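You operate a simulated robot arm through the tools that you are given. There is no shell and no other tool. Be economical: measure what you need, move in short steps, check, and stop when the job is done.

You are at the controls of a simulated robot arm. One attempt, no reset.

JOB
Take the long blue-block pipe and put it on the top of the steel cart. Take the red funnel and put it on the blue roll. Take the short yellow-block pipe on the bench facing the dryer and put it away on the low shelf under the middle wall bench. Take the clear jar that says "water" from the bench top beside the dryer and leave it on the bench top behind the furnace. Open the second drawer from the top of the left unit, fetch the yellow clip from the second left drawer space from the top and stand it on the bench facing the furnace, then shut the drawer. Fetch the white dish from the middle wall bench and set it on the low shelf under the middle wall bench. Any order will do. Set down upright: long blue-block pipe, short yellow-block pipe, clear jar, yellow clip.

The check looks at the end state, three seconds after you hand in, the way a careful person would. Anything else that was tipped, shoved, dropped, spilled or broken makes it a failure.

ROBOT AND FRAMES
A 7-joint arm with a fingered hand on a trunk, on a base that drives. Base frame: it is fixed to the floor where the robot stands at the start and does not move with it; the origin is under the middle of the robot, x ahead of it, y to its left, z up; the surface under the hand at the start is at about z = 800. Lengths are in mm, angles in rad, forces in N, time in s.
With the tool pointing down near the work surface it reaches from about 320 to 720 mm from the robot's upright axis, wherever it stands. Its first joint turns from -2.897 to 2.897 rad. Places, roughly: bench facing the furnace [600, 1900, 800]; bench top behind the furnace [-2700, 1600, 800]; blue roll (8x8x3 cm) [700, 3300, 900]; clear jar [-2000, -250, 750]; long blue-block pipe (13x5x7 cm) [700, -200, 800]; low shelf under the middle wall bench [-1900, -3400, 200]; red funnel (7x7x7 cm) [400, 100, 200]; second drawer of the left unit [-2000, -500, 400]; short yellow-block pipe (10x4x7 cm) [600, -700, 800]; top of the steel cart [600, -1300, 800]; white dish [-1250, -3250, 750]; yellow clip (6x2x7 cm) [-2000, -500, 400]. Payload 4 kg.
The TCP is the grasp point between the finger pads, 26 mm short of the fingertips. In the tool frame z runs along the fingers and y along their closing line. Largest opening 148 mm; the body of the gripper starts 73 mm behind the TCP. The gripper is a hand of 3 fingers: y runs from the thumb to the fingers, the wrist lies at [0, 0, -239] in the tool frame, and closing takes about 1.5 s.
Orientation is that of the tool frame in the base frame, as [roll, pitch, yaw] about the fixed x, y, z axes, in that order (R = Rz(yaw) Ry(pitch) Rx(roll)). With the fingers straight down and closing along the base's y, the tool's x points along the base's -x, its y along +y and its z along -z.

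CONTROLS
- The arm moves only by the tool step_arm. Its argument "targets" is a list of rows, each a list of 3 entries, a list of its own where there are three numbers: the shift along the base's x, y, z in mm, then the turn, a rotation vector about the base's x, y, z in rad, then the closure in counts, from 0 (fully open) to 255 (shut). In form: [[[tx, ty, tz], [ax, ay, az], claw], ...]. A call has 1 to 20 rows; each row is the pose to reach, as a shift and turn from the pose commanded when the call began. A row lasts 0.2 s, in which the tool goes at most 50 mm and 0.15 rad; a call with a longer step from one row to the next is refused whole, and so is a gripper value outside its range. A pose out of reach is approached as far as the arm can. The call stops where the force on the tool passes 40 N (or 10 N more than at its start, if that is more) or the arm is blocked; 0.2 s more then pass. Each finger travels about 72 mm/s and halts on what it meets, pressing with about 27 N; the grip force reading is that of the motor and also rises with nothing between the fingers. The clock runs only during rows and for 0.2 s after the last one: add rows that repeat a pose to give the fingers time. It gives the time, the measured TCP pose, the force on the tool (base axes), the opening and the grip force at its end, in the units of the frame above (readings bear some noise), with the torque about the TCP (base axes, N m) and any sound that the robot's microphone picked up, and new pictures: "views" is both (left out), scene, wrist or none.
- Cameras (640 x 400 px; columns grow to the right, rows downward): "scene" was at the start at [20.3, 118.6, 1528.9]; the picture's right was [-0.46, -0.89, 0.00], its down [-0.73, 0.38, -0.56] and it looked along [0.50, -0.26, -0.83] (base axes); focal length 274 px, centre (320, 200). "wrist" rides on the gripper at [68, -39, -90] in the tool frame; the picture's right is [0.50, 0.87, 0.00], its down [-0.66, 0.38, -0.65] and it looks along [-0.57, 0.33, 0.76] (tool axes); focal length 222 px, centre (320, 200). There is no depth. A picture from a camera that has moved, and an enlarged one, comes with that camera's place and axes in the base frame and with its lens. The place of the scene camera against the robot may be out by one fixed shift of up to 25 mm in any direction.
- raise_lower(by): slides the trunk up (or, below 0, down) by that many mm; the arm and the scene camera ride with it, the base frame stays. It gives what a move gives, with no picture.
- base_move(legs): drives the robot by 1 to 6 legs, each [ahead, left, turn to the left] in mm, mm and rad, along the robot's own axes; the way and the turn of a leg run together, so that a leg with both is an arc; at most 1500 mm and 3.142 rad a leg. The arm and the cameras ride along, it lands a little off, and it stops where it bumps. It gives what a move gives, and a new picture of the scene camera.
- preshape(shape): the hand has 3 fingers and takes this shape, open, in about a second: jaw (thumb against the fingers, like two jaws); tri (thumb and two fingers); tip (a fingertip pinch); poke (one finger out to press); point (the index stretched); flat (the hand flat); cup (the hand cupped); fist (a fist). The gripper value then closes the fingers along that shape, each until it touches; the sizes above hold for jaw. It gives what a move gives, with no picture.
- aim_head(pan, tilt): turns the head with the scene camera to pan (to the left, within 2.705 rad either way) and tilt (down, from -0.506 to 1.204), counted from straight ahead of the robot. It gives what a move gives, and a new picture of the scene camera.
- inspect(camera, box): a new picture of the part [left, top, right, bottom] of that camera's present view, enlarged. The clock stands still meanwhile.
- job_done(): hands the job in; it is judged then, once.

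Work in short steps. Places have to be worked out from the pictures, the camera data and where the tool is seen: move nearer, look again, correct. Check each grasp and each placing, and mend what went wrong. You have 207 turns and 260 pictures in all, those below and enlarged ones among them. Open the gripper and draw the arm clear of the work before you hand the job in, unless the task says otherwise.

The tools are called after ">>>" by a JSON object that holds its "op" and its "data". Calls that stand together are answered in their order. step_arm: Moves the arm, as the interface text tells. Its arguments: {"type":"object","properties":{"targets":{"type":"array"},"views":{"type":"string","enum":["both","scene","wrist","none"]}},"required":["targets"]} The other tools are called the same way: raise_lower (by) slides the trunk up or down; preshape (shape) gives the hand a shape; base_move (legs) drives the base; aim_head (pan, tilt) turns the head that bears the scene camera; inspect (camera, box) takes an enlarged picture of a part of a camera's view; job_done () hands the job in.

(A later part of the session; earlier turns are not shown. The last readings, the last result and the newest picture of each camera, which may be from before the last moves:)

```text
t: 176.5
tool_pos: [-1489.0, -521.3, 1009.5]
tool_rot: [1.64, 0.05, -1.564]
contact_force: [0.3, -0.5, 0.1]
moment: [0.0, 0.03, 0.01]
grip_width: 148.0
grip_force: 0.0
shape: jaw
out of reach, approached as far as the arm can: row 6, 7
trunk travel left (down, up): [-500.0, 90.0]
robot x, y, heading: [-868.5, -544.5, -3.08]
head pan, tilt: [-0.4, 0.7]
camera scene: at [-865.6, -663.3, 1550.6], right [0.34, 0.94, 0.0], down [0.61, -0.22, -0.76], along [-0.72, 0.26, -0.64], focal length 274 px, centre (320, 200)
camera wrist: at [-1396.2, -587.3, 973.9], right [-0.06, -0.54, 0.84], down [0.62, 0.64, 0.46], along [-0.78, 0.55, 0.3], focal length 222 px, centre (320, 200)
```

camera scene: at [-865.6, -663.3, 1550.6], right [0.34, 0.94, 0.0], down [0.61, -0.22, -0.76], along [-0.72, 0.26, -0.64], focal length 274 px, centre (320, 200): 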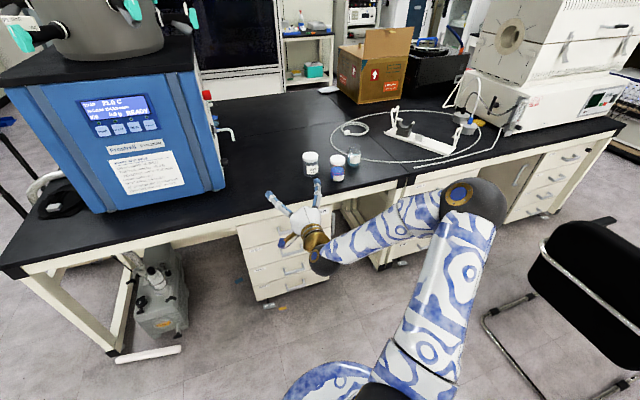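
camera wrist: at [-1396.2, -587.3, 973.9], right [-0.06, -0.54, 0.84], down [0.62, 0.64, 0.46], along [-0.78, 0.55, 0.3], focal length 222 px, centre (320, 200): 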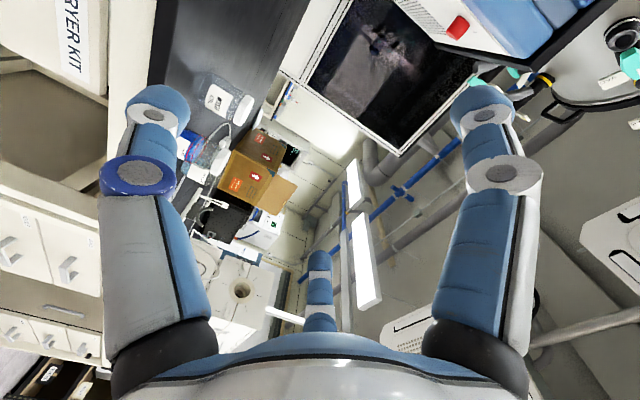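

Works. I'll use a 60° tilt instead (tips hooking down behind the bar). Rotate back 0.45 rad, lower trunk 400 and look at the handle.

>>> {"op": "step_arm", "data": {"targets": [[[0, 0, 0], [0, -0.14, 0], 0], [[0, 0, 0], [0, -0.28, 0], 0], [[0, 0, 0], [0, -0.42, 0], 0], [[0, 0, 0], [0, -0.46, 0], 0]], "views": "none"}}

>>> {"op": "raise_lower", "data": {"by": -400}}

>>> {"op": "aim_head", "data": {"pan": -0.1, "tilt": 0.6}}

```text
t: 177.5
tool_pos: [-1487.1, -522.1, 1011.7]
tool_rot: [2.104, 0.042, -1.542]
contact_force: [0.4, 0.5, 0.1]
moment: [0.0, -0.02, -0.03]
grip_width: 148.2
grip_force: 0.1
shape: jaw
trunk travel left (down, up): [-500.0, 90.0]
robot x, y, heading: [-870.1, -550.2, -3.083]
head pan, tilt: [-0.4, 0.7]
```

```text
t: 181.3
tool_pos: [-1489.0, -521.9, 612.2]
tool_rot: [2.102, 0.042, -1.544]
contact_force: [-0.4, 0.5, -0.4]
moment: [0.02, -0.02, 0.0]
grip_width: 148.1
grip_force: 0.0
shape: jaw
trunk travel left (down, up): [-100.0, 490.0]
robot x, y, heading: [-871.7, -544.6, -3.085]
head pan, tilt: [-0.4, 0.7]
```

```text
t: 182.1
tool_pos: [-1488.2, -521.9, 611.3]
tool_rot: [2.101, 0.041, -1.542]
contact_force: [-0.1, -0.5, 0.5]
moment: [0.01, 0.01, 0.03]
grip_width: 148.1
grip_force: 0.0
shape: jaw
trunk travel left (down, up): [-100.0, 490.0]
robot x, y, heading: [-874.1, -548.0, -3.081]
head pan, tilt: [-0.099, 0.6]
camera scene: at [-873.9, -688.6, 1159.2], right [0.04, 1.0, 0.0], down [0.56, -0.02, -0.82], along [-0.82, 0.04, -0.57], focal length 274 px, centre (320, 200)
```

scene: 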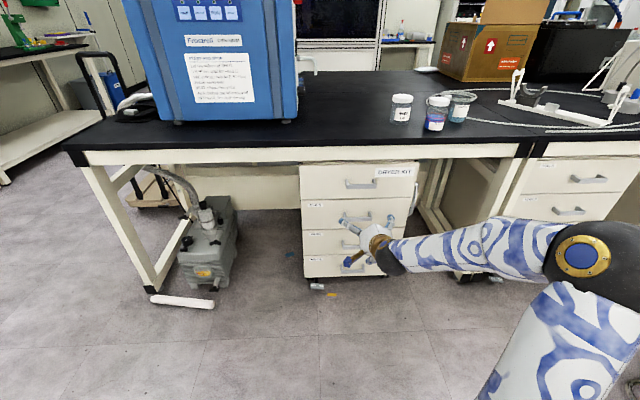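

>>> {"op": "inspect", "data": {"camera": "scene", "box": [280, 140, 440, 300]}}

>>> {"op": "inspect", "data": {"camera": "wrist", "box": [0, 0, 640, 400]}}

```text
2.50 times, centred on (360, 220) of scene
camera zoom: at [-873.9, -688.6, 1159.2], right [0.04, 1.0, 0.0], down [0.56, -0.02, -0.82], along [-0.82, 0.04, -0.57], focal length 686 px, centre (220, 150)
```

zoom: 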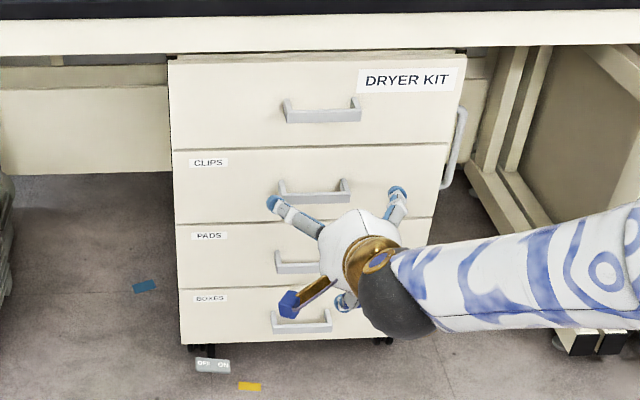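

```text
1.00 times, centred on (320, 200) of wrist (not enlarged: the box is as wide or as high as the picture)
camera zoom: at [-1389.7, -587.7, 621.3], right [-0.42, -0.54, 0.72], down [0.35, 0.64, 0.68], along [-0.83, 0.55, -0.08], focal length 222 px, centre (320, 200)
```

zoom: 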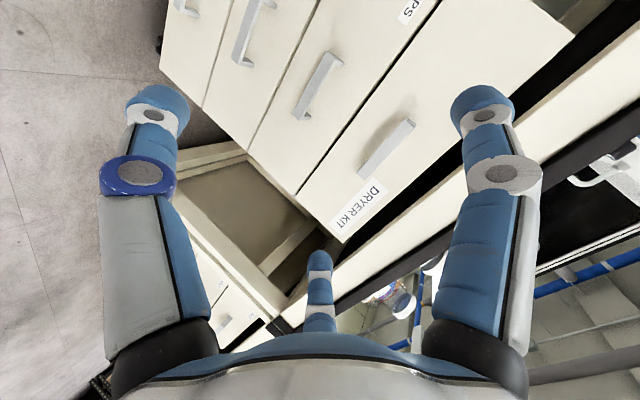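

Triangulating: CLIPS handle ≈(-1752,-501,464), ~105 mm wide. Square the base heading and drive 180 ahead, pre-closing the hand to about 45 mm; then look again.

>>> {"op": "base_move", "data": {"legs": [[0, 0, -0.058], [170, 0, 0]]}}

>>> {"op": "step_arm", "data": {"targets": [[[0, 0, -20], [0, 0, 0], 60], [[0, 0, -50], [0, 0, 0], 120], [[0, 0, -80], [0, 0, 0], 150], [[0, 0, -80], [0, 0, 0], 150]], "views": "both"}}

```text
t: 184.0
tool_pos: [-1658.6, -484.7, 612.8]
tool_rot: [2.101, 0.042, -1.603]
contact_force: [0.4, -0.7, -0.6]
moment: [0.02, -0.02, -0.03]
grip_width: 148.0
grip_force: 0.0
shape: jaw
trunk travel left (down, up): [-100.0, 490.0]
robot x, y, heading: [-1045.0, -546.7, 3.139]
head pan, tilt: [-0.099, 0.6]
camera scene: at [-1055.2, -686.8, 1159.2], right [0.1, 0.99, 0.0], down [0.56, -0.06, -0.83], along [-0.82, 0.08, -0.56], focal length 274 px, centre (320, 200)
```

scene: 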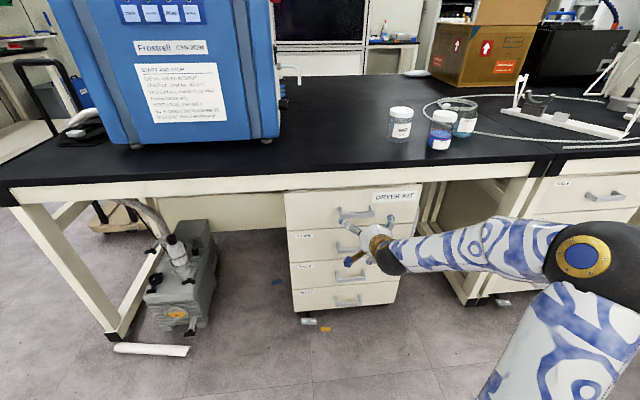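

```text
t: 185.0
tool_pos: [-1657.6, -484.6, 530.0]
tool_rot: [2.101, 0.042, -1.603]
contact_force: [-0.4, -0.4, 0.0]
moment: [0.01, 0.01, 0.01]
grip_width: 61.5
grip_force: 0.0
shape: jaw
trunk travel left (down, up): [-100.0, 490.0]
robot x, y, heading: [-1045.8, -544.1, 3.143]
head pan, tilt: [-0.099, 0.6]
camera scene: at [-1055.2, -686.8, 1159.2], right [0.1, 0.99, 0.0], down [0.56, -0.06, -0.83], along [-0.82, 0.08, -0.56], focal length 274 px, centre (320, 200)
camera wrist: at [-1562.9, -555.7, 539.6], right [-0.45, -0.52, 0.72], down [0.39, 0.62, 0.68], along [-0.8, 0.59, -0.08], focal length 222 px, centre (320, 200)
```

scene: 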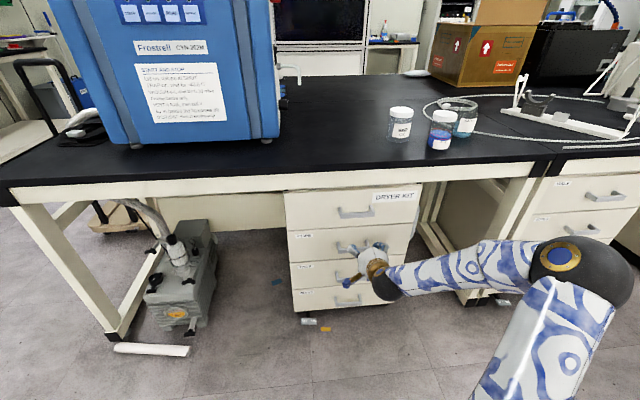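
wrist: 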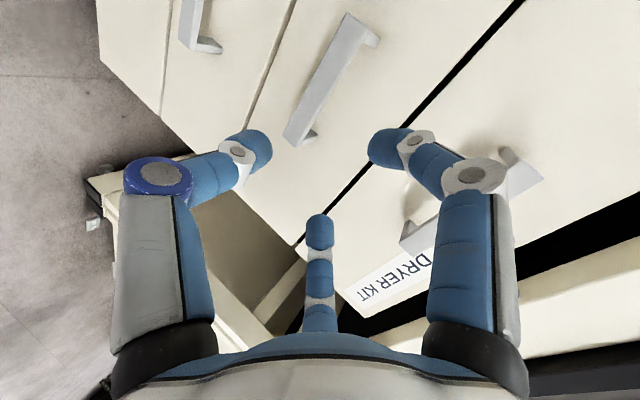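

Refined handle: (-1760,-500,456). Pull the arm back 100 first, then drive base ahead 110 to keep the reach comfortable.

>>> {"op": "step_arm", "data": {"targets": [[[35, -5, -10], [0, 0, 0.01], 165], [[75, -10, -25], [0, 0, 0.02], 180], [[105, -13, -40], [0, 0, 0.03], 180]], "views": "none"}}

```text
t: 185.8
tool_pos: [-1559.8, -496.9, 490.3]
tool_rot: [2.101, 0.041, -1.571]
contact_force: [-0.8, -0.6, 0.3]
moment: [-0.02, 0.01, 0.0]
grip_width: 43.9
grip_force: 0.1
shape: jaw
out of reach, approached as far as the arm can: row 3
trunk travel left (down, up): [-100.0, 490.0]
robot x, y, heading: [-1044.3, -548.3, 3.148]
head pan, tilt: [-0.099, 0.6]
```

>>> {"op": "base_move", "data": {"legs": [[130, 0, -0.006]]}}

>>> {"op": "inspect", "data": {"camera": "wrist", "box": [0, 0, 640, 400]}}

```text
t: 187.1
tool_pos: [-1692.7, -492.7, 488.8]
tool_rot: [2.103, 0.042, -1.578]
contact_force: [0.3, -0.1, 0.2]
moment: [-0.05, -0.01, 0.02]
grip_width: 43.9
grip_force: 0.2
shape: jaw
trunk travel left (down, up): [-100.0, 490.0]
robot x, y, heading: [-1174.5, -543.4, 3.133]
head pan, tilt: [-0.099, 0.6]
camera scene: at [-1188.4, -685.9, 1159.2], right [0.11, 0.99, 0.0], down [0.56, -0.06, -0.83], along [-0.82, 0.09, -0.56], focal length 274 px, centre (320, 200)
```

scene: 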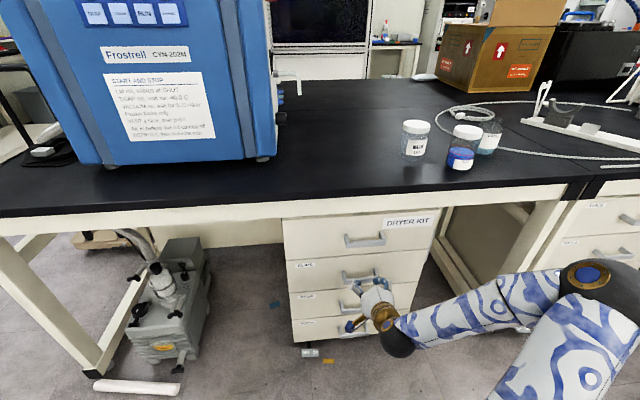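

```text
1.00 times, centred on (320, 200) of wrist (not enlarged: the box is as wide or as high as the picture)
camera zoom: at [-1595.5, -562.1, 498.7], right [-0.44, -0.53, 0.72], down [0.38, 0.62, 0.68], along [-0.81, 0.58, -0.08], focal length 222 px, centre (320, 200)
```

zoom: 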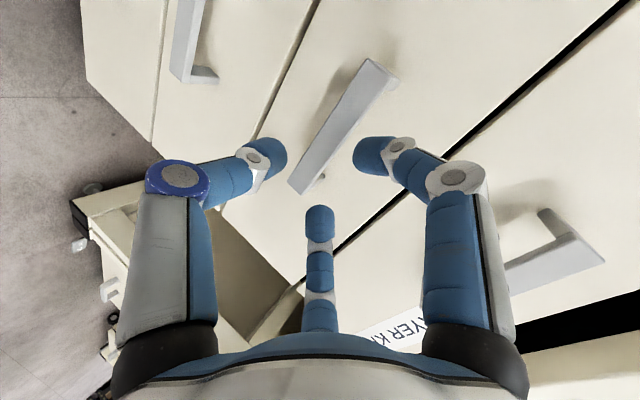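

Aligned within a few mm. Advance along the tool axis 45 mm and check.

>>> {"op": "step_arm", "data": {"targets": [[[-13, -2, -7], [0, 0, 0], 180], [[-26, -4, -14.5], [0, 0, 0], 180], [[-39, -6, -21.5], [0, 0, 0], 180]], "views": "wrist"}}

>>> {"op": "inspect", "data": {"camera": "scene", "box": [310, 240, 430, 350]}}

```text
t: 188.0
tool_pos: [-1726.0, -504.6, 471.5]
tool_rot: [2.098, 0.041, -1.56]
contact_force: [24.0, -6.7, 21.2]
moment: [-0.36, 0.33, 0.57]
grip_width: 45.8
grip_force: 0.0
shape: jaw
trunk travel left (down, up): [-100.0, 490.0]
robot x, y, heading: [-1174.0, -545.3, 3.135]
head pan, tilt: [-0.099, 0.6]
stopped in row 3: the force on the tool passed its limit at 46 N (the readings are from after the stop); the commanded pose is now the measured one
camera wrist: at [-1629.2, -572.2, 481.5], right [-0.43, -0.53, 0.73], down [0.37, 0.63, 0.68], along [-0.82, 0.56, -0.08], focal length 222 px, centre (320, 200)
```

wrist: 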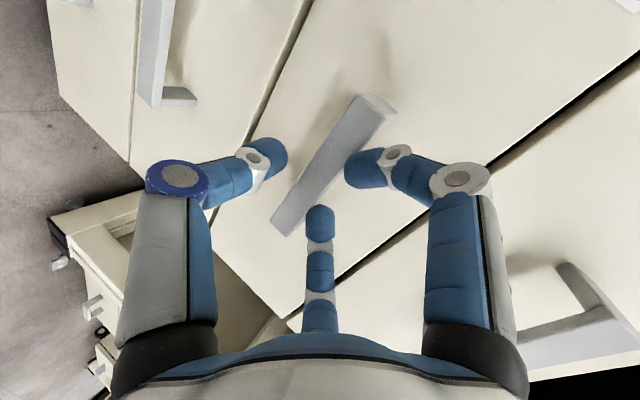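

```text
3.64 times, centred on (370, 295) of scene
camera zoom: at [-1184.6, -686.6, 1159.6], right [0.11, 0.99, 0.0], down [0.56, -0.06, -0.83], along [-0.82, 0.09, -0.56], focal length 998 px, centre (138, -146)
```

zoom: 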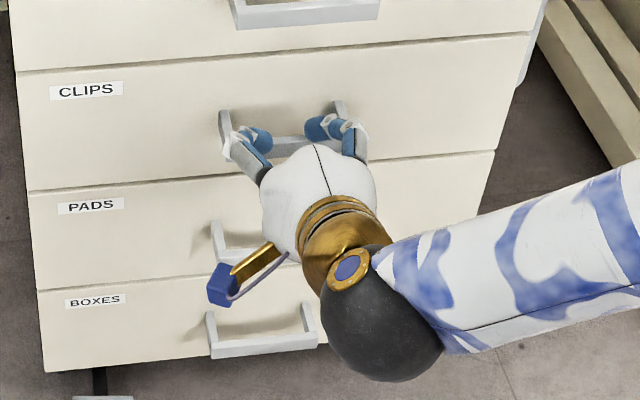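

Tips have likely reached the drawer front, with the bar between thumb and fingers. Back off 4 mm and close to pinch the bar.

>>> {"op": "step_arm", "data": {"targets": [[[4, 0, -1], [0, 0, 0], 180], [[4, 0, -1], [0, 0, 0], 210], [[4, 0, -1], [0, 0, 0], 255], [[4, 0, -1], [0, 0, 0], 255], [[4, 0, -1], [0, 0, 0], 255], [[4, 0, -1], [0, 0, 0], 255]], "views": "wrist"}}

>>> {"op": "inspect", "data": {"camera": "scene", "box": [310, 240, 430, 350]}}

```text
t: 189.4
tool_pos: [-1722.5, -500.2, 468.5]
tool_rot: [2.104, 0.04, -1.569]
contact_force: [5.2, 6.5, -3.4]
moment: [0.06, -0.26, 0.01]
grip_width: 3.4
grip_force: 26.8
shape: jaw
trunk travel left (down, up): [-100.0, 490.0]
robot x, y, heading: [-1176.3, -546.5, 3.136]
head pan, tilt: [-0.099, 0.6]
camera wrist: at [-1627.2, -568.5, 478.4], right [-0.44, -0.53, 0.73], down [0.37, 0.63, 0.68], along [-0.82, 0.57, -0.08], focal length 222 px, centre (320, 200)
```

wrist: 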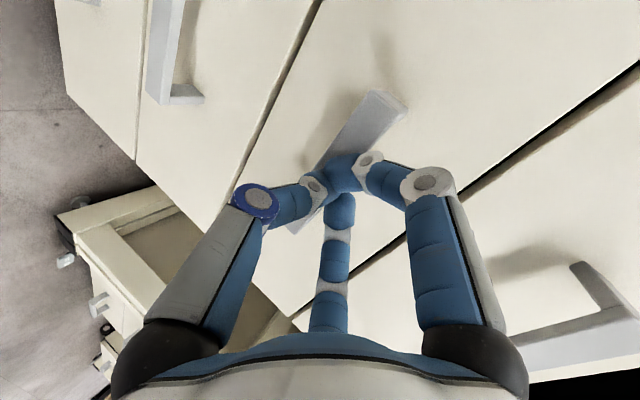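

```text
3.64 times, centred on (370, 295) of scene
camera zoom: at [-1187.9, -685.7, 1159.1], right [0.11, 0.99, 0.0], down [0.56, -0.06, -0.82], along [-0.82, 0.09, -0.57], focal length 998 px, centre (138, -146)
```

zoom: 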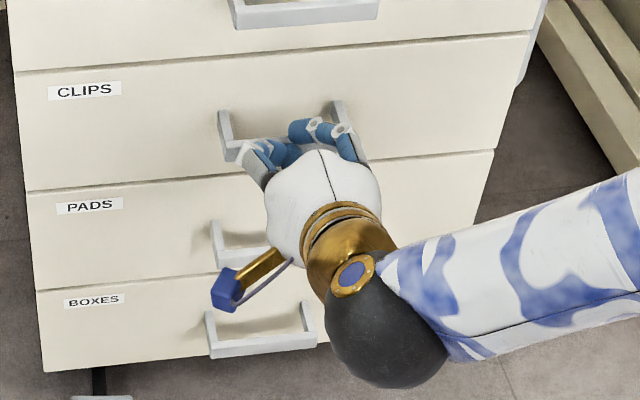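

The fingers closed in front of the bar: the upper fingers had been riding on its edge, so the bar sits higher than the tool axis. Retreat, open, shift up ~12 mm, and advance again.

>>> {"op": "step_arm", "data": {"targets": [[[20, 0, 11], [0, 0, 0], 255], [[40, 0, 24], [0, 0, 0], 220], [[40, 0, 33], [0, 0, 0], 165], [[38, 0, 36], [0, 0, 0], 165], [[38, 0, 36], [0, 0, 0], 165]], "views": "wrist"}}

```text
t: 190.6
tool_pos: [-1694.3, -501.1, 506.0]
tool_rot: [2.1, 0.04, -1.566]
contact_force: [0.3, 0.9, 0.1]
moment: [0.01, -0.02, -0.02]
grip_width: 51.8
grip_force: 0.0
shape: jaw
out of reach, approached as far as the arm can: row 2, 3, 4, 5
trunk travel left (down, up): [-100.0, 490.0]
robot x, y, heading: [-1174.2, -543.9, 3.131]
head pan, tilt: [-0.099, 0.6]
camera wrist: at [-1598.0, -568.1, 515.4], right [-0.44, -0.53, 0.73], down [0.37, 0.63, 0.68], along [-0.82, 0.57, -0.08], focal length 222 px, centre (320, 200)
```

wrist: 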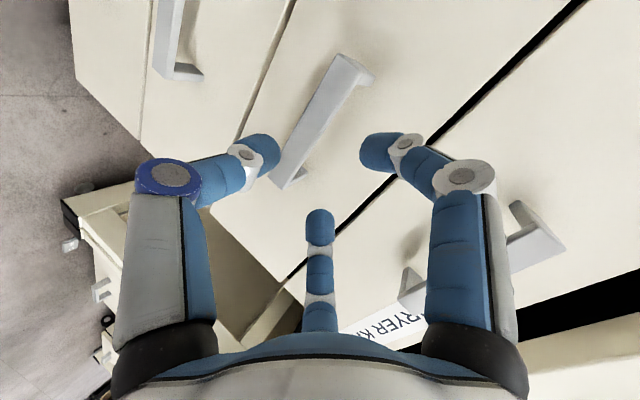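

The bar looks ~19 mm thick; hand now needs ~7 mm back down. Advance 62 mm along the axis with that correction.

>>> {"op": "step_arm", "data": {"targets": [[[-8, 0, -11], [0, 0, 0], 165], [[-22, 0, -20], [0, 0, 0], 165], [[-36, 0, -28.5], [0, 0, 0], 165], [[-50, 0, -37], [0, 0, 0], 165]], "views": "wrist"}}

```text
t: 191.6
tool_pos: [-1744.8, -499.0, 466.1]
tool_rot: [2.1, 0.041, -1.566]
contact_force: [0.2, -0.4, -0.1]
moment: [0.05, -0.02, 0.0]
grip_width: 52.0
grip_force: 0.1
shape: jaw
trunk travel left (down, up): [-100.0, 490.0]
robot x, y, heading: [-1175.8, -540.8, 3.137]
head pan, tilt: [-0.099, 0.6]
camera wrist: at [-1647.7, -567.6, 475.8], right [-0.44, -0.53, 0.73], down [0.37, 0.63, 0.68], along [-0.82, 0.57, -0.08], focal length 222 px, centre (320, 200)
```

wrist: 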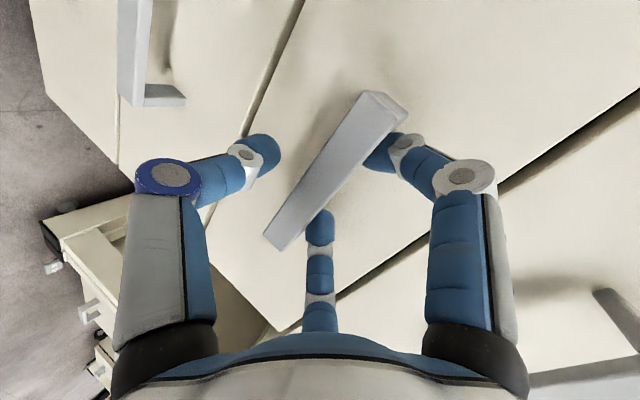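

No contact and the bar now occludes the upper fingertip: fingers are behind it. Close.

>>> {"op": "step_arm", "data": {"targets": [[[0, 0, 0], [0, 0, 0], 200], [[0, 0, 0], [0, 0, 0], 230], [[0, 0, 0], [0, 0, 0], 255], [[0, 0, 0], [0, 0, 0], 255], [[0, 0, 0], [0, 0, 0], 255]], "views": "wrist"}}

```text
t: 192.8
tool_pos: [-1744.6, -499.2, 464.5]
tool_rot: [2.104, 0.04, -1.566]
contact_force: [-7.1, 0.1, -7.8]
moment: [-0.01, -0.3, -0.03]
grip_width: 13.2
grip_force: 27.1
shape: jaw
trunk travel left (down, up): [-100.0, 490.0]
robot x, y, heading: [-1175.9, -545.5, 3.136]
head pan, tilt: [-0.099, 0.6]
camera wrist: at [-1648.0, -567.4, 475.3], right [-0.44, -0.53, 0.73], down [0.37, 0.63, 0.68], along [-0.82, 0.57, -0.08], focal length 222 px, centre (320, 200)
```

wrist: 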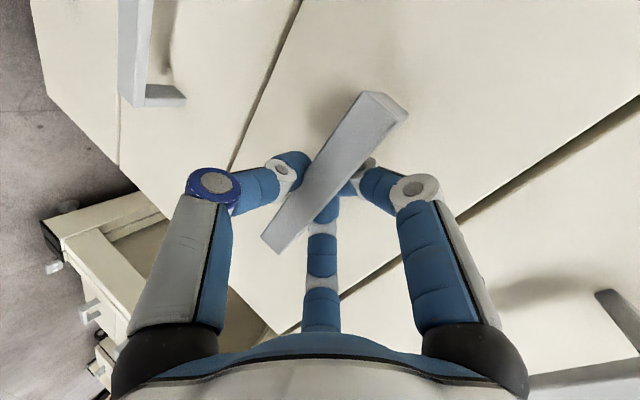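

Bar gripped (13 mm). Pull by backing the base 120 mm.

>>> {"op": "base_move", "data": {"legs": [[-120, 0, 0.005]]}}

```text
t: 194.0
tool_pos: [-1625.3, -502.6, 464.7]
tool_rot: [2.102, 0.04, -1.563]
contact_force: [-2.1, 15.2, -7.7]
moment: [0.06, -0.22, 0.01]
grip_width: 12.4
grip_force: 27.1
shape: jaw
trunk travel left (down, up): [-100.0, 490.0]
robot x, y, heading: [-1055.2, -546.6, 3.14]
head pan, tilt: [-0.099, 0.6]
camera scene: at [-1068.2, -686.0, 1159.2], right [0.1, 0.99, 0.0], down [0.56, -0.06, -0.82], along [-0.82, 0.08, -0.57], focal length 274 px, centre (320, 200)
```

scene: 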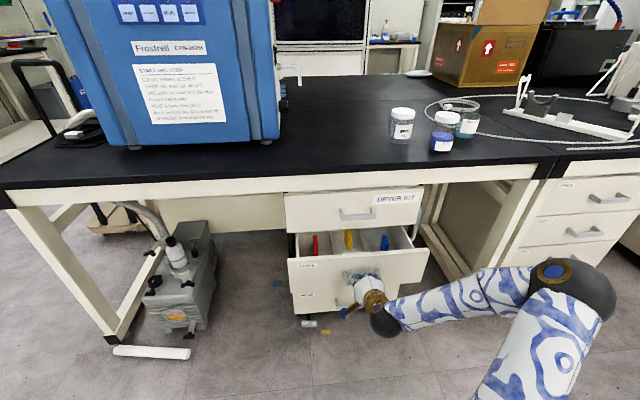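

The drawer opens and shows red, yellow, blue clips. Pull 140 more.

>>> {"op": "base_move", "data": {"legs": [[-140, 0, 0]]}}

>>> {"op": "inspect", "data": {"camera": "scene", "box": [260, 180, 460, 330]}}

```text
t: 195.3
tool_pos: [-1487.3, -500.4, 465.3]
tool_rot: [2.102, 0.04, -1.566]
contact_force: [-1.6, 1.7, -9.4]
moment: [-0.09, -0.23, 0.04]
grip_width: 12.3
grip_force: 26.4
shape: jaw
trunk travel left (down, up): [-100.0, 490.0]
robot x, y, heading: [-920.4, -546.2, 3.141]
head pan, tilt: [-0.099, 0.6]
camera scene: at [-929.5, -686.9, 1159.2], right [0.1, 0.99, 0.0], down [0.56, -0.06, -0.82], along [-0.82, 0.09, -0.57], focal length 274 px, centre (320, 200)
```

scene: 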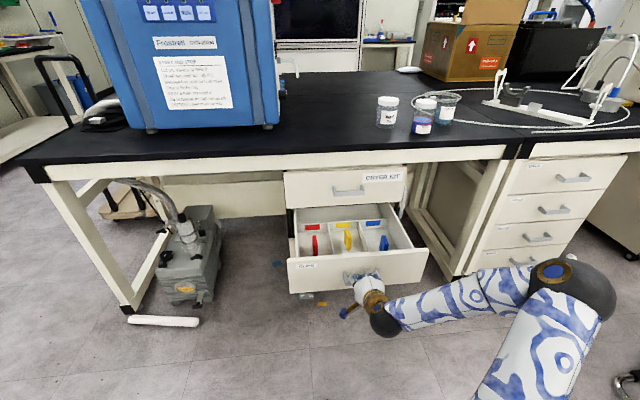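

```text
2.67 times, centred on (360, 255) of scene
camera zoom: at [-929.5, -686.9, 1159.2], right [0.1, 0.99, 0.0], down [0.56, -0.06, -0.82], along [-0.82, 0.09, -0.57], focal length 732 px, centre (213, 53)
```

zoom: 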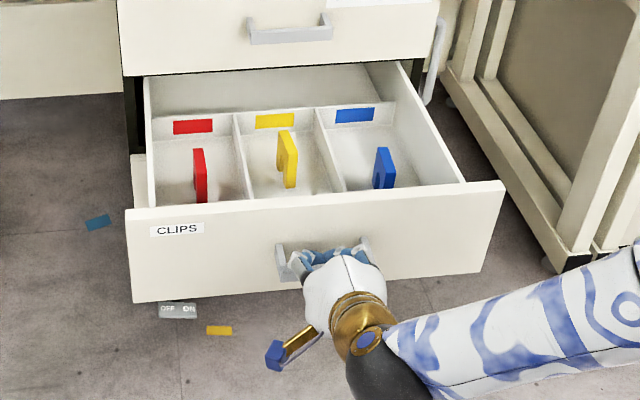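

Open 257 mm so far. Pull 70 mm more for hand room.

>>> {"op": "base_move", "data": {"legs": [[-70, 0, 0]]}}

```text
t: 196.3
tool_pos: [-1413.2, -501.3, 465.0]
tool_rot: [2.103, 0.041, -1.568]
contact_force: [-2.4, 3.1, -9.1]
moment: [0.0, -0.19, 0.03]
grip_width: 11.7
grip_force: 26.8
shape: jaw
trunk travel left (down, up): [-100.0, 490.0]
robot x, y, heading: [-844.7, -544.9, 3.139]
head pan, tilt: [-0.099, 0.6]
camera scene: at [-857.5, -687.2, 1159.2], right [0.1, 0.99, 0.0], down [0.56, -0.06, -0.82], along [-0.82, 0.09, -0.57], focal length 274 px, centre (320, 200)
```

scene: 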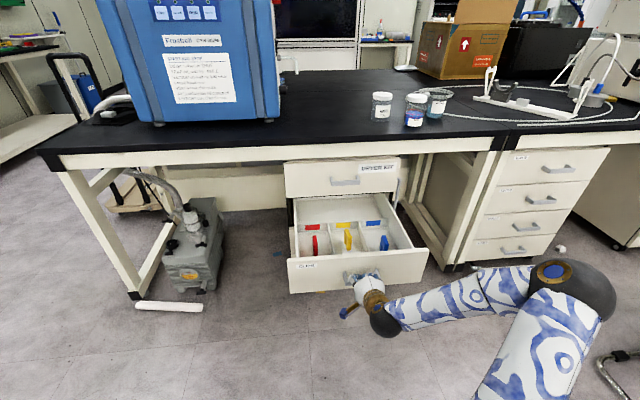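

331 mm open. Release the bar and retreat along the tool axis.

>>> {"op": "step_arm", "data": {"targets": [[[0, 0, 0], [0, 0, 0], 210], [[0, 0, 0], [0, 0, 0], 165], [[0, 0, 0], [0, 0, 0], 165], [[0, 0, 0], [0, 0, 0], 165], [[17, 0, 13], [0, 0, 0], 165], [[34, 0, 26], [0, 0, 0], 165], [[51, 0, 39], [0, 0, 0], 165]], "views": "wrist"}}

```text
t: 197.9
tool_pos: [-1363.3, -498.8, 504.7]
tool_rot: [2.103, 0.041, -1.568]
contact_force: [0.0, 0.1, 0.4]
moment: [0.01, -0.02, -0.02]
grip_width: 51.7
grip_force: 0.1
shape: jaw
trunk travel left (down, up): [-100.0, 490.0]
robot x, y, heading: [-844.6, -548.2, 3.137]
head pan, tilt: [-0.099, 0.6]
camera wrist: at [-1266.6, -566.9, 515.0], right [-0.44, -0.53, 0.73], down [0.37, 0.63, 0.68], along [-0.82, 0.57, -0.08], focal length 222 px, centre (320, 200)
```

wrist: 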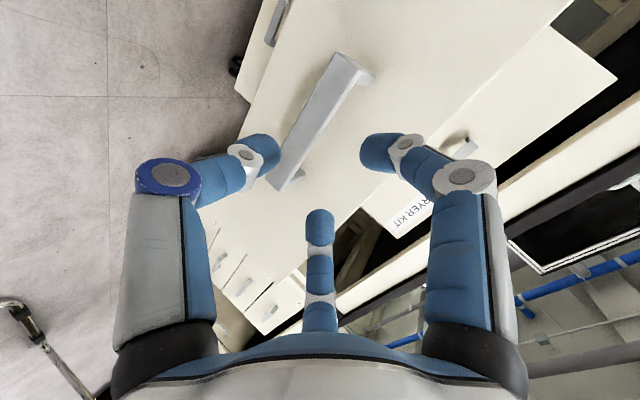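

Clear of the handle. Raise trunk 250, then pitch the hand back toward vertical (tilt 0.35).

>>> {"op": "raise_lower", "data": {"by": 250}}

>>> {"op": "step_arm", "data": {"targets": [[[0, 0, 0], [0, -0.14, 0], 120], [[0, 0, 0], [0, -0.28, 0], 120], [[0, 0, 0], [0, -0.42, 0], 120], [[0, 0, 0], [0, -0.56, 0], 120], [[0, 0, 0], [0, -0.69, 0], 120]], "views": "none"}}

```text
t: 200.5
tool_pos: [-1363.2, -499.0, 754.9]
tool_rot: [2.104, 0.04, -1.566]
contact_force: [0.9, 0.0, 0.0]
moment: [0.01, -0.01, 0.0]
grip_width: 51.8
grip_force: 0.1
shape: jaw
trunk travel left (down, up): [-350.0, 240.0]
robot x, y, heading: [-843.9, -543.7, 3.136]
head pan, tilt: [-0.099, 0.6]
```

```text
t: 201.7
tool_pos: [-1365.2, -498.4, 755.5]
tool_rot: [2.79, 0.029, -1.543]
contact_force: [0.2, -0.3, 0.1]
moment: [0.01, 0.02, -0.02]
grip_width: 78.0
grip_force: 0.1
shape: jaw
trunk travel left (down, up): [-350.0, 240.0]
robot x, y, heading: [-846.5, -548.9, 3.142]
head pan, tilt: [-0.099, 0.6]
```

Now rotate 90° about the tool axis so the fingers close along y.

>>> {"op": "step_arm", "data": {"targets": [[[0, 0, 0], [0.048, 0, 0.131], 120], [[0, 0, 0], [0.096, 0, 0.262], 120], [[0, 0, 0], [0.144, 0, 0.393], 120], [[0, 0, 0], [0.192, 0, 0.524], 120], [[0, 0, 0], [0.24, 0, 0.655], 120], [[0, 0, 0], [0.288, 0, 0.786], 120], [[0, 0, 0], [0.336, 0, 0.917], 120], [[0, 0, 0], [0.384, 0, 1.048], 120], [[0, 0, 0], [0.432, 0, 1.179], 120], [[0, 0, 0], [0.48, 0, 1.31], 120], [[0, 0, 0], [0.528, 0, 1.441], 120], [[0, 0, 0], [0.539, 0, 1.475], 120]], "views": "both"}}

```text
t: 204.3
tool_pos: [-1293.7, -568.6, 671.2]
tool_rot: [-3.141, 0.325, -0.105]
contact_force: [0.2, 1.2, -0.3]
moment: [-0.1, 0.03, 0.03]
grip_width: 78.0
grip_force: 0.0
shape: jaw
out of reach, approached as far as the arm can: row 7, 8, 9, 10, 11, 12
trunk travel left (down, up): [-350.0, 240.0]
robot x, y, heading: [-844.7, -547.3, 3.133]
head pan, tilt: [-0.099, 0.6]
camera scene: at [-855.8, -684.9, 1409.5], right [0.1, 0.99, 0.0], down [0.56, -0.06, -0.83], along [-0.82, 0.09, -0.56], focal length 274 px, centre (320, 200)
camera wrist: at [-1199.2, -539.2, 736.0], right [0.38, -0.91, -0.16], down [-0.45, -0.33, 0.83], along [-0.81, -0.24, -0.54], focal length 222 px, centre (320, 200)
```

scene: 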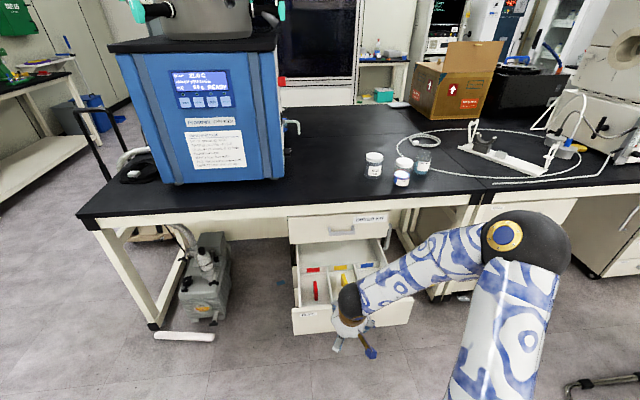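
wrist: 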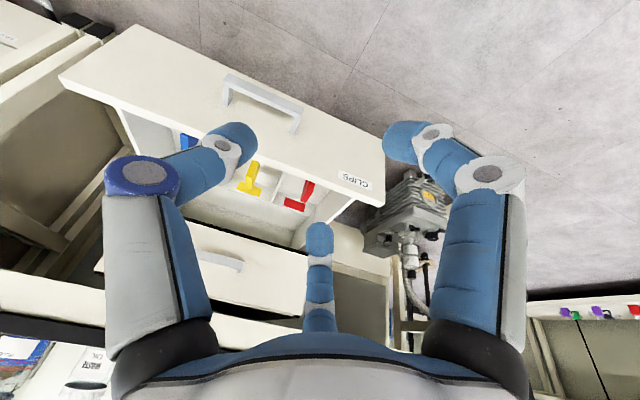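

The rotation is done but the position drifted near a limit. Try moving forward and up to (-1420,-500,700).

>>> {"op": "step_arm", "data": {"targets": [[[-30, 15, 10], [0, 0, 0.03], 120], [[-60, 30, 20], [0, 0, 0.06], 120], [[-95, 50, 30], [0, 0, 0.09], 120], [[-126, 68, 30], [0, 0, 0.1], 120]], "views": "wrist"}}

```text
t: 205.3
tool_pos: [-1336.7, -537.2, 644.4]
tool_rot: [-3.14, 0.357, -0.018]
contact_force: [-0.9, -0.4, -0.5]
moment: [0.01, 0.0, -0.02]
grip_width: 77.9
grip_force: 0.1
shape: jaw
out of reach, approached as far as the arm can: row 1, 2, 3, 4
trunk travel left (down, up): [-350.0, 240.0]
robot x, y, heading: [-846.8, -549.2, 3.136]
head pan, tilt: [-0.099, 0.6]
camera wrist: at [-1242.6, -501.0, 706.1], right [0.45, -0.87, -0.17], down [-0.39, -0.37, 0.84], along [-0.8, -0.31, -0.51], focal length 222 px, centre (320, 200)
```

wrist: 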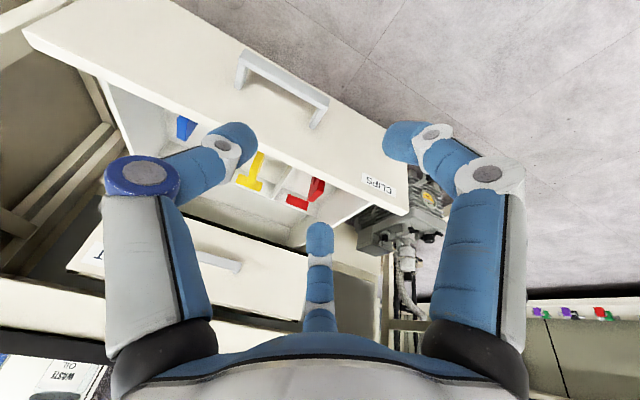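

Try straightening the tool to vertical here, as that pose was comfortable earlier.

>>> {"op": "step_arm", "data": {"targets": [[[0, 0, 0], [0, -0.12, 0], 120], [[0, 0, 0], [0, -0.24, 0], 120], [[0, 0, 0], [0, -0.35, 0], 120], [[-30, 15, 20], [0, -0.35, 0], 120], [[-60, 37, 40], [0, -0.35, 0], 120]], "views": "scene"}}

```text
t: 206.5
tool_pos: [-1223.7, -579.8, 565.3]
tool_rot: [-3.133, 0.054, -0.028]
contact_force: [0.6, -0.8, 0.7]
moment: [0.0, 0.01, -0.02]
grip_width: 78.3
grip_force: 0.0
shape: jaw
out of reach, approached as far as the arm can: row 1, 2, 3, 4, 5
trunk travel left (down, up): [-350.0, 240.0]
robot x, y, heading: [-848.2, -546.3, 3.134]
head pan, tilt: [-0.099, 0.6]
camera scene: at [-856.8, -687.5, 1409.2], right [0.1, 0.99, 0.0], down [0.56, -0.06, -0.82], along [-0.82, 0.09, -0.57], focal length 274 px, centre (320, 200)
```

scene: 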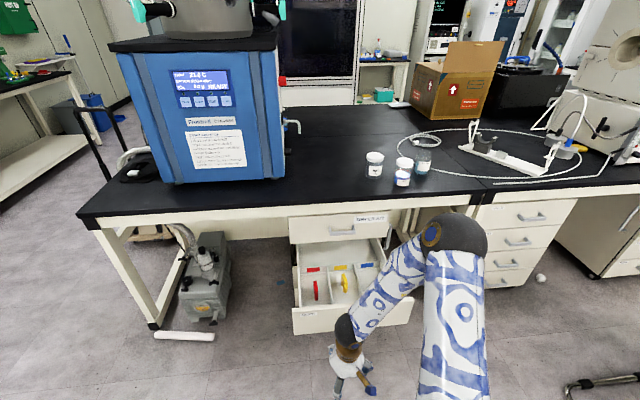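

Tool is vertical again at (-1224,-580,565). Test response: move up 100 in small steps.

>>> {"op": "step_arm", "data": {"targets": [[[0, 0, 30], [0, 0, 0], 120], [[0, 0, 60], [0, 0, 0], 120], [[0, 0, 100], [0, 0, 0], 120], [[0, 0, 140], [0, 0, 0], 120], [[0, 0, 180], [0, 0, 0], 120]], "views": "none"}}

```text
t: 207.7
tool_pos: [-1191.4, -586.6, 612.5]
tool_rot: [-3.132, 0.061, -0.03]
contact_force: [-0.6, 0.7, -0.8]
moment: [-0.04, -0.02, -0.02]
grip_width: 78.4
grip_force: 0.0
shape: jaw
out of reach, approached as far as the arm can: row 1, 2, 3, 4, 5
trunk travel left (down, up): [-350.0, 240.0]
robot x, y, heading: [-845.8, -543.5, 3.133]
head pan, tilt: [-0.099, 0.6]
```

It's the wrist roll limit (elbow swung right). Rotate the other way: -π about the vertical in two calls.

>>> {"op": "step_arm", "data": {"targets": [[[0, 0, 0], [0, 0, -0.14], 120], [[0, 0, 0], [0, 0, -0.28], 120], [[0, 0, 0], [0, 0, -0.42], 120], [[0, 0, 0], [0, 0, -0.56], 120], [[0, 0, 0], [0, 0, -0.7], 120], [[0, 0, 0], [0, 0, -0.84], 120], [[0, 0, 0], [0, 0, -0.98], 120], [[0, 0, 0], [0, 0, -1.12], 120], [[0, 0, 0], [0, 0, -1.26], 120], [[0, 0, 0], [0, 0, -1.4], 120], [[0, 0, 0], [0, 0, -1.54], 120]], "views": "none"}}

```text
t: 210.1
tool_pos: [-1191.5, -587.6, 614.0]
tool_rot: [-3.132, 0.055, -1.572]
contact_force: [0.7, -0.1, -0.3]
moment: [0.01, -0.04, 0.02]
grip_width: 78.5
grip_force: 0.0
shape: jaw
trunk travel left (down, up): [-350.0, 240.0]
robot x, y, heading: [-845.1, -549.4, 3.131]
head pan, tilt: [-0.099, 0.6]
```

Reachable now. Continue rotating another -1.54 while moving out and up toward (-1380,-510,740).

>>> {"op": "step_arm", "data": {"targets": [[[-17, 7, 12], [0, 0.0, -0.14], 120], [[-34, 14, 24], [0, 0, -0.28], 120], [[-51, 21, 36], [0, 0, -0.42], 120], [[-68, 28, 48], [0, 0, -0.56], 120], [[-85, 35, 60], [0, 0, -0.7], 120], [[-102, 42, 72], [0, 0, -0.84], 120], [[-119, 49, 84], [0, 0, -0.98], 120], [[-136, 56, 96], [0, 0, -1.12], 120], [[-153, 63, 108], [0, 0, -1.26], 120], [[-170, 70, 120], [0, 0, -1.4], 120], [[-187, 77, 130], [0, 0, -1.54], 120]], "views": "both"}}

```text
t: 212.5
tool_pos: [-1377.8, -511.7, 744.5]
tool_rot: [-3.131, 0.058, -3.11]
contact_force: [-0.1, -0.2, 0.0]
moment: [-0.02, 0.0, 0.04]
grip_width: 78.3
grip_force: 0.1
shape: jaw
trunk travel left (down, up): [-350.0, 240.0]
robot x, y, heading: [-845.9, -542.3, 3.135]
head pan, tilt: [-0.099, 0.6]
camera scene: at [-856.8, -687.5, 1409.2], right [0.1, 0.99, 0.0], down [0.56, -0.06, -0.83], along [-0.82, 0.09, -0.56], focal length 274 px, centre (320, 200)
camera wrist: at [-1449.2, -552.1, 831.3], right [-0.53, 0.85, -0.04], down [0.61, 0.4, 0.69], along [0.6, 0.34, -0.73], focal length 222 px, centre (320, 200)
```

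scene: 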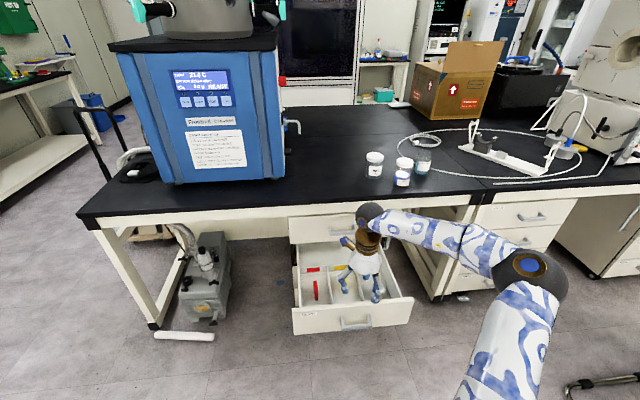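
wrist: 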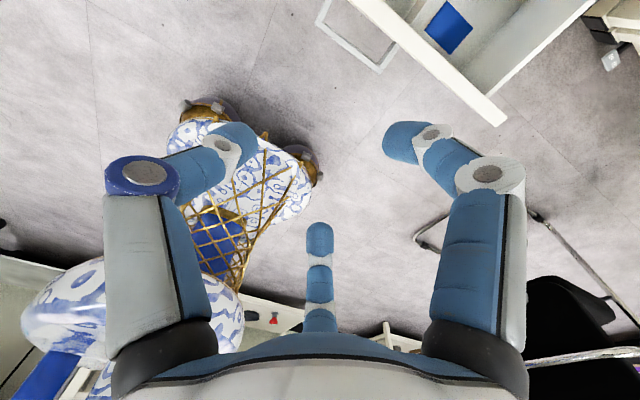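

Good posture. Tilt the wrist toward me by 0.35 rad and move to about (-1560,-500,640).

>>> {"op": "step_arm", "data": {"targets": [[[-25, 2, -10], [0, 0.13, -0.01], 120], [[-55, 4, -25], [0, 0.27, -0.02], 120], [[-90, 6, -45], [0, 0.4, -0.03], 120], [[-130, 8, -70], [0, 0.4, -0.03], 120], [[-170, 11, -95], [0, 0.4, -0.03], 120], [[-182, 12, -104], [0, 0.4, -0.03], 120]], "views": "both"}}

```text
t: 213.9
tool_pos: [-1561.0, -498.0, 640.2]
tool_rot: [-3.139, -0.345, -3.138]
contact_force: [-0.6, 0.1, -0.5]
moment: [-0.02, 0.0, 0.02]
grip_width: 78.2
grip_force: 0.2
shape: jaw
trunk travel left (down, up): [-350.0, 240.0]
robot x, y, heading: [-844.3, -544.9, 3.133]
head pan, tilt: [-0.099, 0.6]
camera scene: at [-857.0, -687.4, 1409.2], right [0.1, 0.99, 0.0], down [0.56, -0.06, -0.82], along [-0.82, 0.09, -0.57], focal length 274 px, centre (320, 200)
camera wrist: at [-1594.8, -537.9, 748.6], right [-0.48, 0.86, 0.17], down [0.84, 0.38, 0.39], along [0.28, 0.33, -0.9], focal length 222 px, centre (320, 200)
```

scene: 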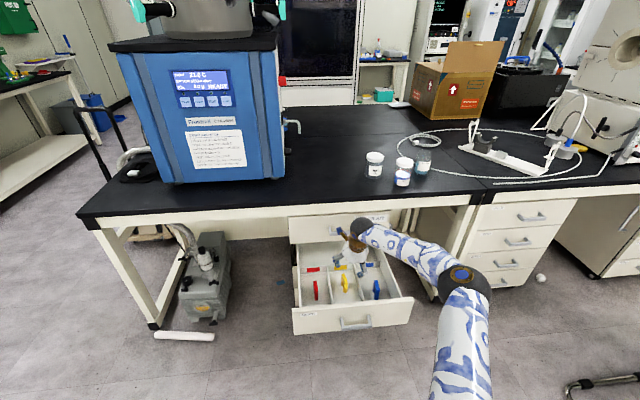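
wrist: 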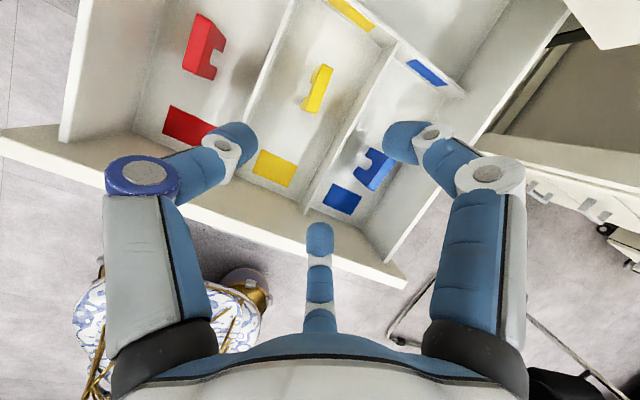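

Yellow clip at about (-1630,-504), thin side along y. Move above and lower to 540.

>>> {"op": "step_arm", "data": {"targets": [[[-25, -2, -20], [0, 0, 0], 120], [[-50, -4, -45], [0, 0, 0], 120], [[-69, -6, -75], [0, 0, 0], 120], [[-69, -6, -100], [0, 0, 0], 120]], "views": "wrist"}}

```text
t: 214.9
tool_pos: [-1607.9, -500.4, 557.2]
tool_rot: [-3.138, -0.348, -3.137]
contact_force: [1.0, -0.2, -0.7]
moment: [0.01, -0.03, -0.02]
grip_width: 78.3
grip_force: 0.1
shape: jaw
out of reach, approached as far as the arm can: row 3, 4
trunk travel left (down, up): [-350.0, 240.0]
robot x, y, heading: [-846.6, -544.1, 3.138]
head pan, tilt: [-0.099, 0.6]
camera wrist: at [-1641.7, -540.1, 665.0], right [-0.48, 0.86, 0.17], down [0.84, 0.38, 0.39], along [0.27, 0.33, -0.91], focal length 222 px, centre (320, 200)
```

wrist: 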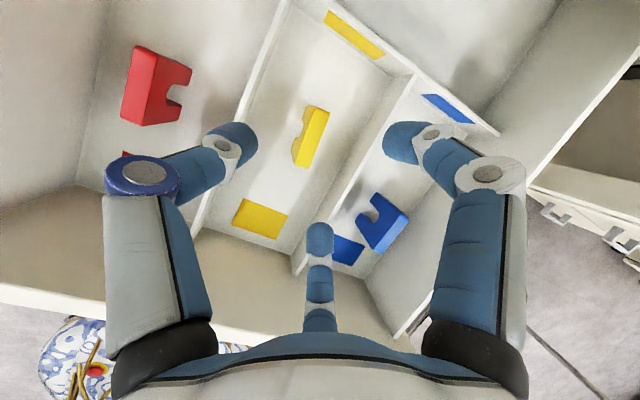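

At reach limit. Pull the arm back 140 and drive the base 150 ahead. Clip now estimated (-1637,-505).

>>> {"op": "step_arm", "data": {"targets": [[[40, 0, 10], [0, 0, 0], 120], [[85, 0, 15], [0, 0, 0], 120], [[130, 0, 15], [0, 0, 0], 120], [[150, 0, 15], [0, 0, 0], 120]], "views": "none"}}

```text
t: 215.9
tool_pos: [-1456.0, -500.9, 572.5]
tool_rot: [-3.14, -0.346, -3.14]
contact_force: [0.8, -0.4, -0.5]
moment: [0.0, 0.0, 0.0]
grip_width: 78.2
grip_force: 0.0
shape: jaw
trunk travel left (down, up): [-350.0, 240.0]
robot x, y, heading: [-845.5, -548.5, 3.135]
head pan, tilt: [-0.099, 0.6]
```

>>> {"op": "base_move", "data": {"legs": [[150, 0, 0]]}}

>>> {"op": "inspect", "data": {"camera": "wrist", "box": [0, 0, 640, 400]}}

```text
t: 217.3
tool_pos: [-1606.6, -501.5, 571.9]
tool_rot: [-3.141, -0.343, -3.134]
contact_force: [-0.1, 0.0, -0.3]
moment: [0.02, -0.02, -0.01]
grip_width: 78.3
grip_force: 0.0
shape: jaw
trunk travel left (down, up): [-350.0, 240.0]
robot x, y, heading: [-997.7, -543.4, 3.136]
head pan, tilt: [-0.099, 0.6]
camera scene: at [-1008.2, -686.9, 1409.2], right [0.1, 0.99, 0.0], down [0.56, -0.06, -0.83], along [-0.82, 0.08, -0.56], focal length 274 px, centre (320, 200)
```

scene: 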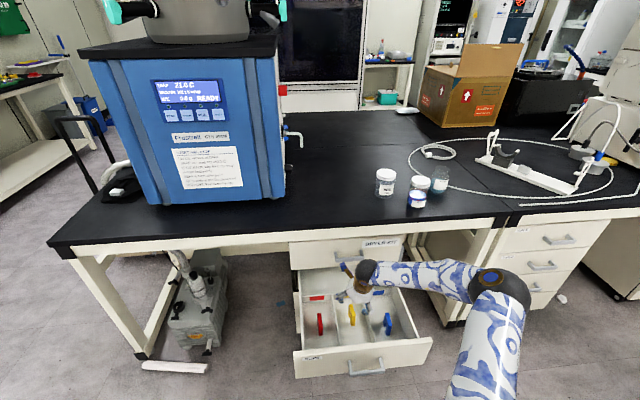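

```text
1.00 times, centred on (320, 200) of wrist (not enlarged: the box is as wide or as high as the picture)
camera zoom: at [-1641.4, -540.7, 680.7], right [-0.48, 0.86, 0.17], down [0.83, 0.39, 0.39], along [0.28, 0.33, -0.9], focal length 222 px, centre (320, 200)
```

zoom: 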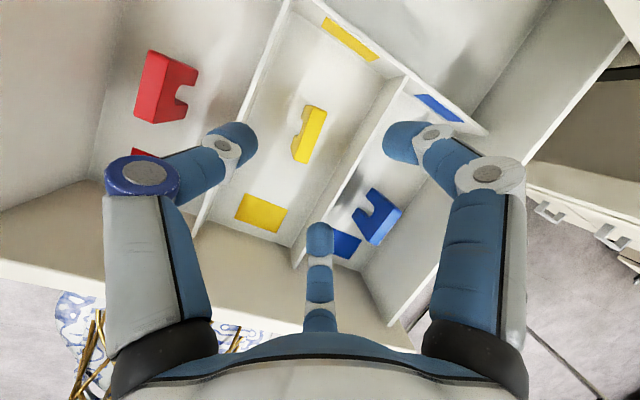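

Base drive OK. Move over the clip and lower to z≈490.

>>> {"op": "step_arm", "data": {"targets": [[[-14, -2, -20], [0, 0, 0], 120], [[-27, -4, -50], [0, 0, 0], 120], [[-27, -4, -80], [0, 0, 0], 120]], "views": "wrist"}}

```text
t: 218.1
tool_pos: [-1634.4, -507.1, 491.9]
tool_rot: [-3.14, -0.347, -3.135]
contact_force: [-0.4, -0.3, 0.1]
moment: [-0.03, 0.0, 0.0]
grip_width: 78.2
grip_force: 0.1
shape: jaw
trunk travel left (down, up): [-350.0, 240.0]
robot x, y, heading: [-996.6, -544.5, 3.143]
head pan, tilt: [-0.099, 0.6]
camera wrist: at [-1668.8, -546.2, 600.5], right [-0.48, 0.86, 0.17], down [0.83, 0.39, 0.39], along [0.27, 0.33, -0.9], focal length 222 px, centre (320, 200)
```

wrist: 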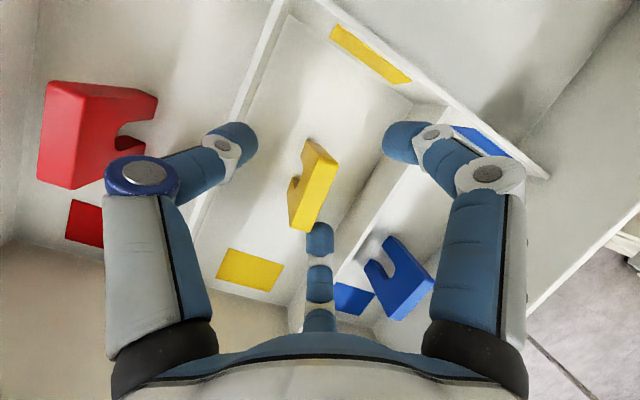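

Clip is between thumb and fingers. Lower to 452 and close.

>>> {"op": "step_arm", "data": {"targets": [[[-3, 0, -20], [0, 0, 0], 120], [[-6, 0, -38], [0, 0, 0], 120], [[-6, 0, -38], [0, 0, 0], 170], [[-6, 0, -38], [0, 0, 0], 210], [[-6, 0, -38], [0, 0, 0], 255], [[-6, 0, -38], [0, 0, 0], 255], [[-6, 0, -38], [0, 0, 0], 255]], "views": "wrist"}}

```text
t: 219.7
tool_pos: [-1640.0, -505.5, 455.2]
tool_rot: [-3.14, -0.342, -3.134]
contact_force: [-0.8, 0.3, -0.2]
moment: [-0.04, -0.03, 0.01]
grip_width: 13.5
grip_force: 27.1
shape: jaw
trunk travel left (down, up): [-350.0, 240.0]
robot x, y, heading: [-997.3, -540.8, 3.142]
head pan, tilt: [-0.099, 0.6]
camera wrist: at [-1674.0, -545.9, 564.1], right [-0.48, 0.86, 0.17], down [0.83, 0.39, 0.39], along [0.28, 0.33, -0.9], focal length 222 px, centre (320, 200)
```

wrist: 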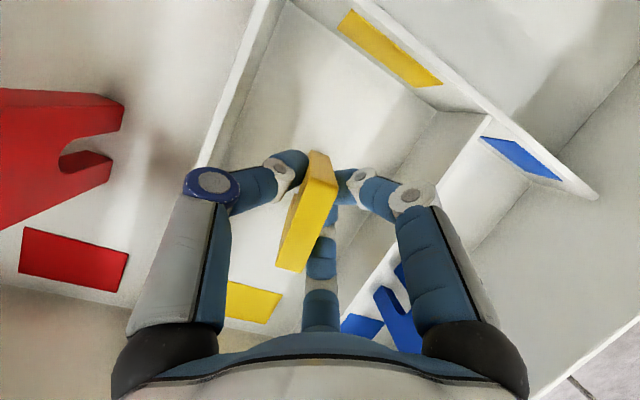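

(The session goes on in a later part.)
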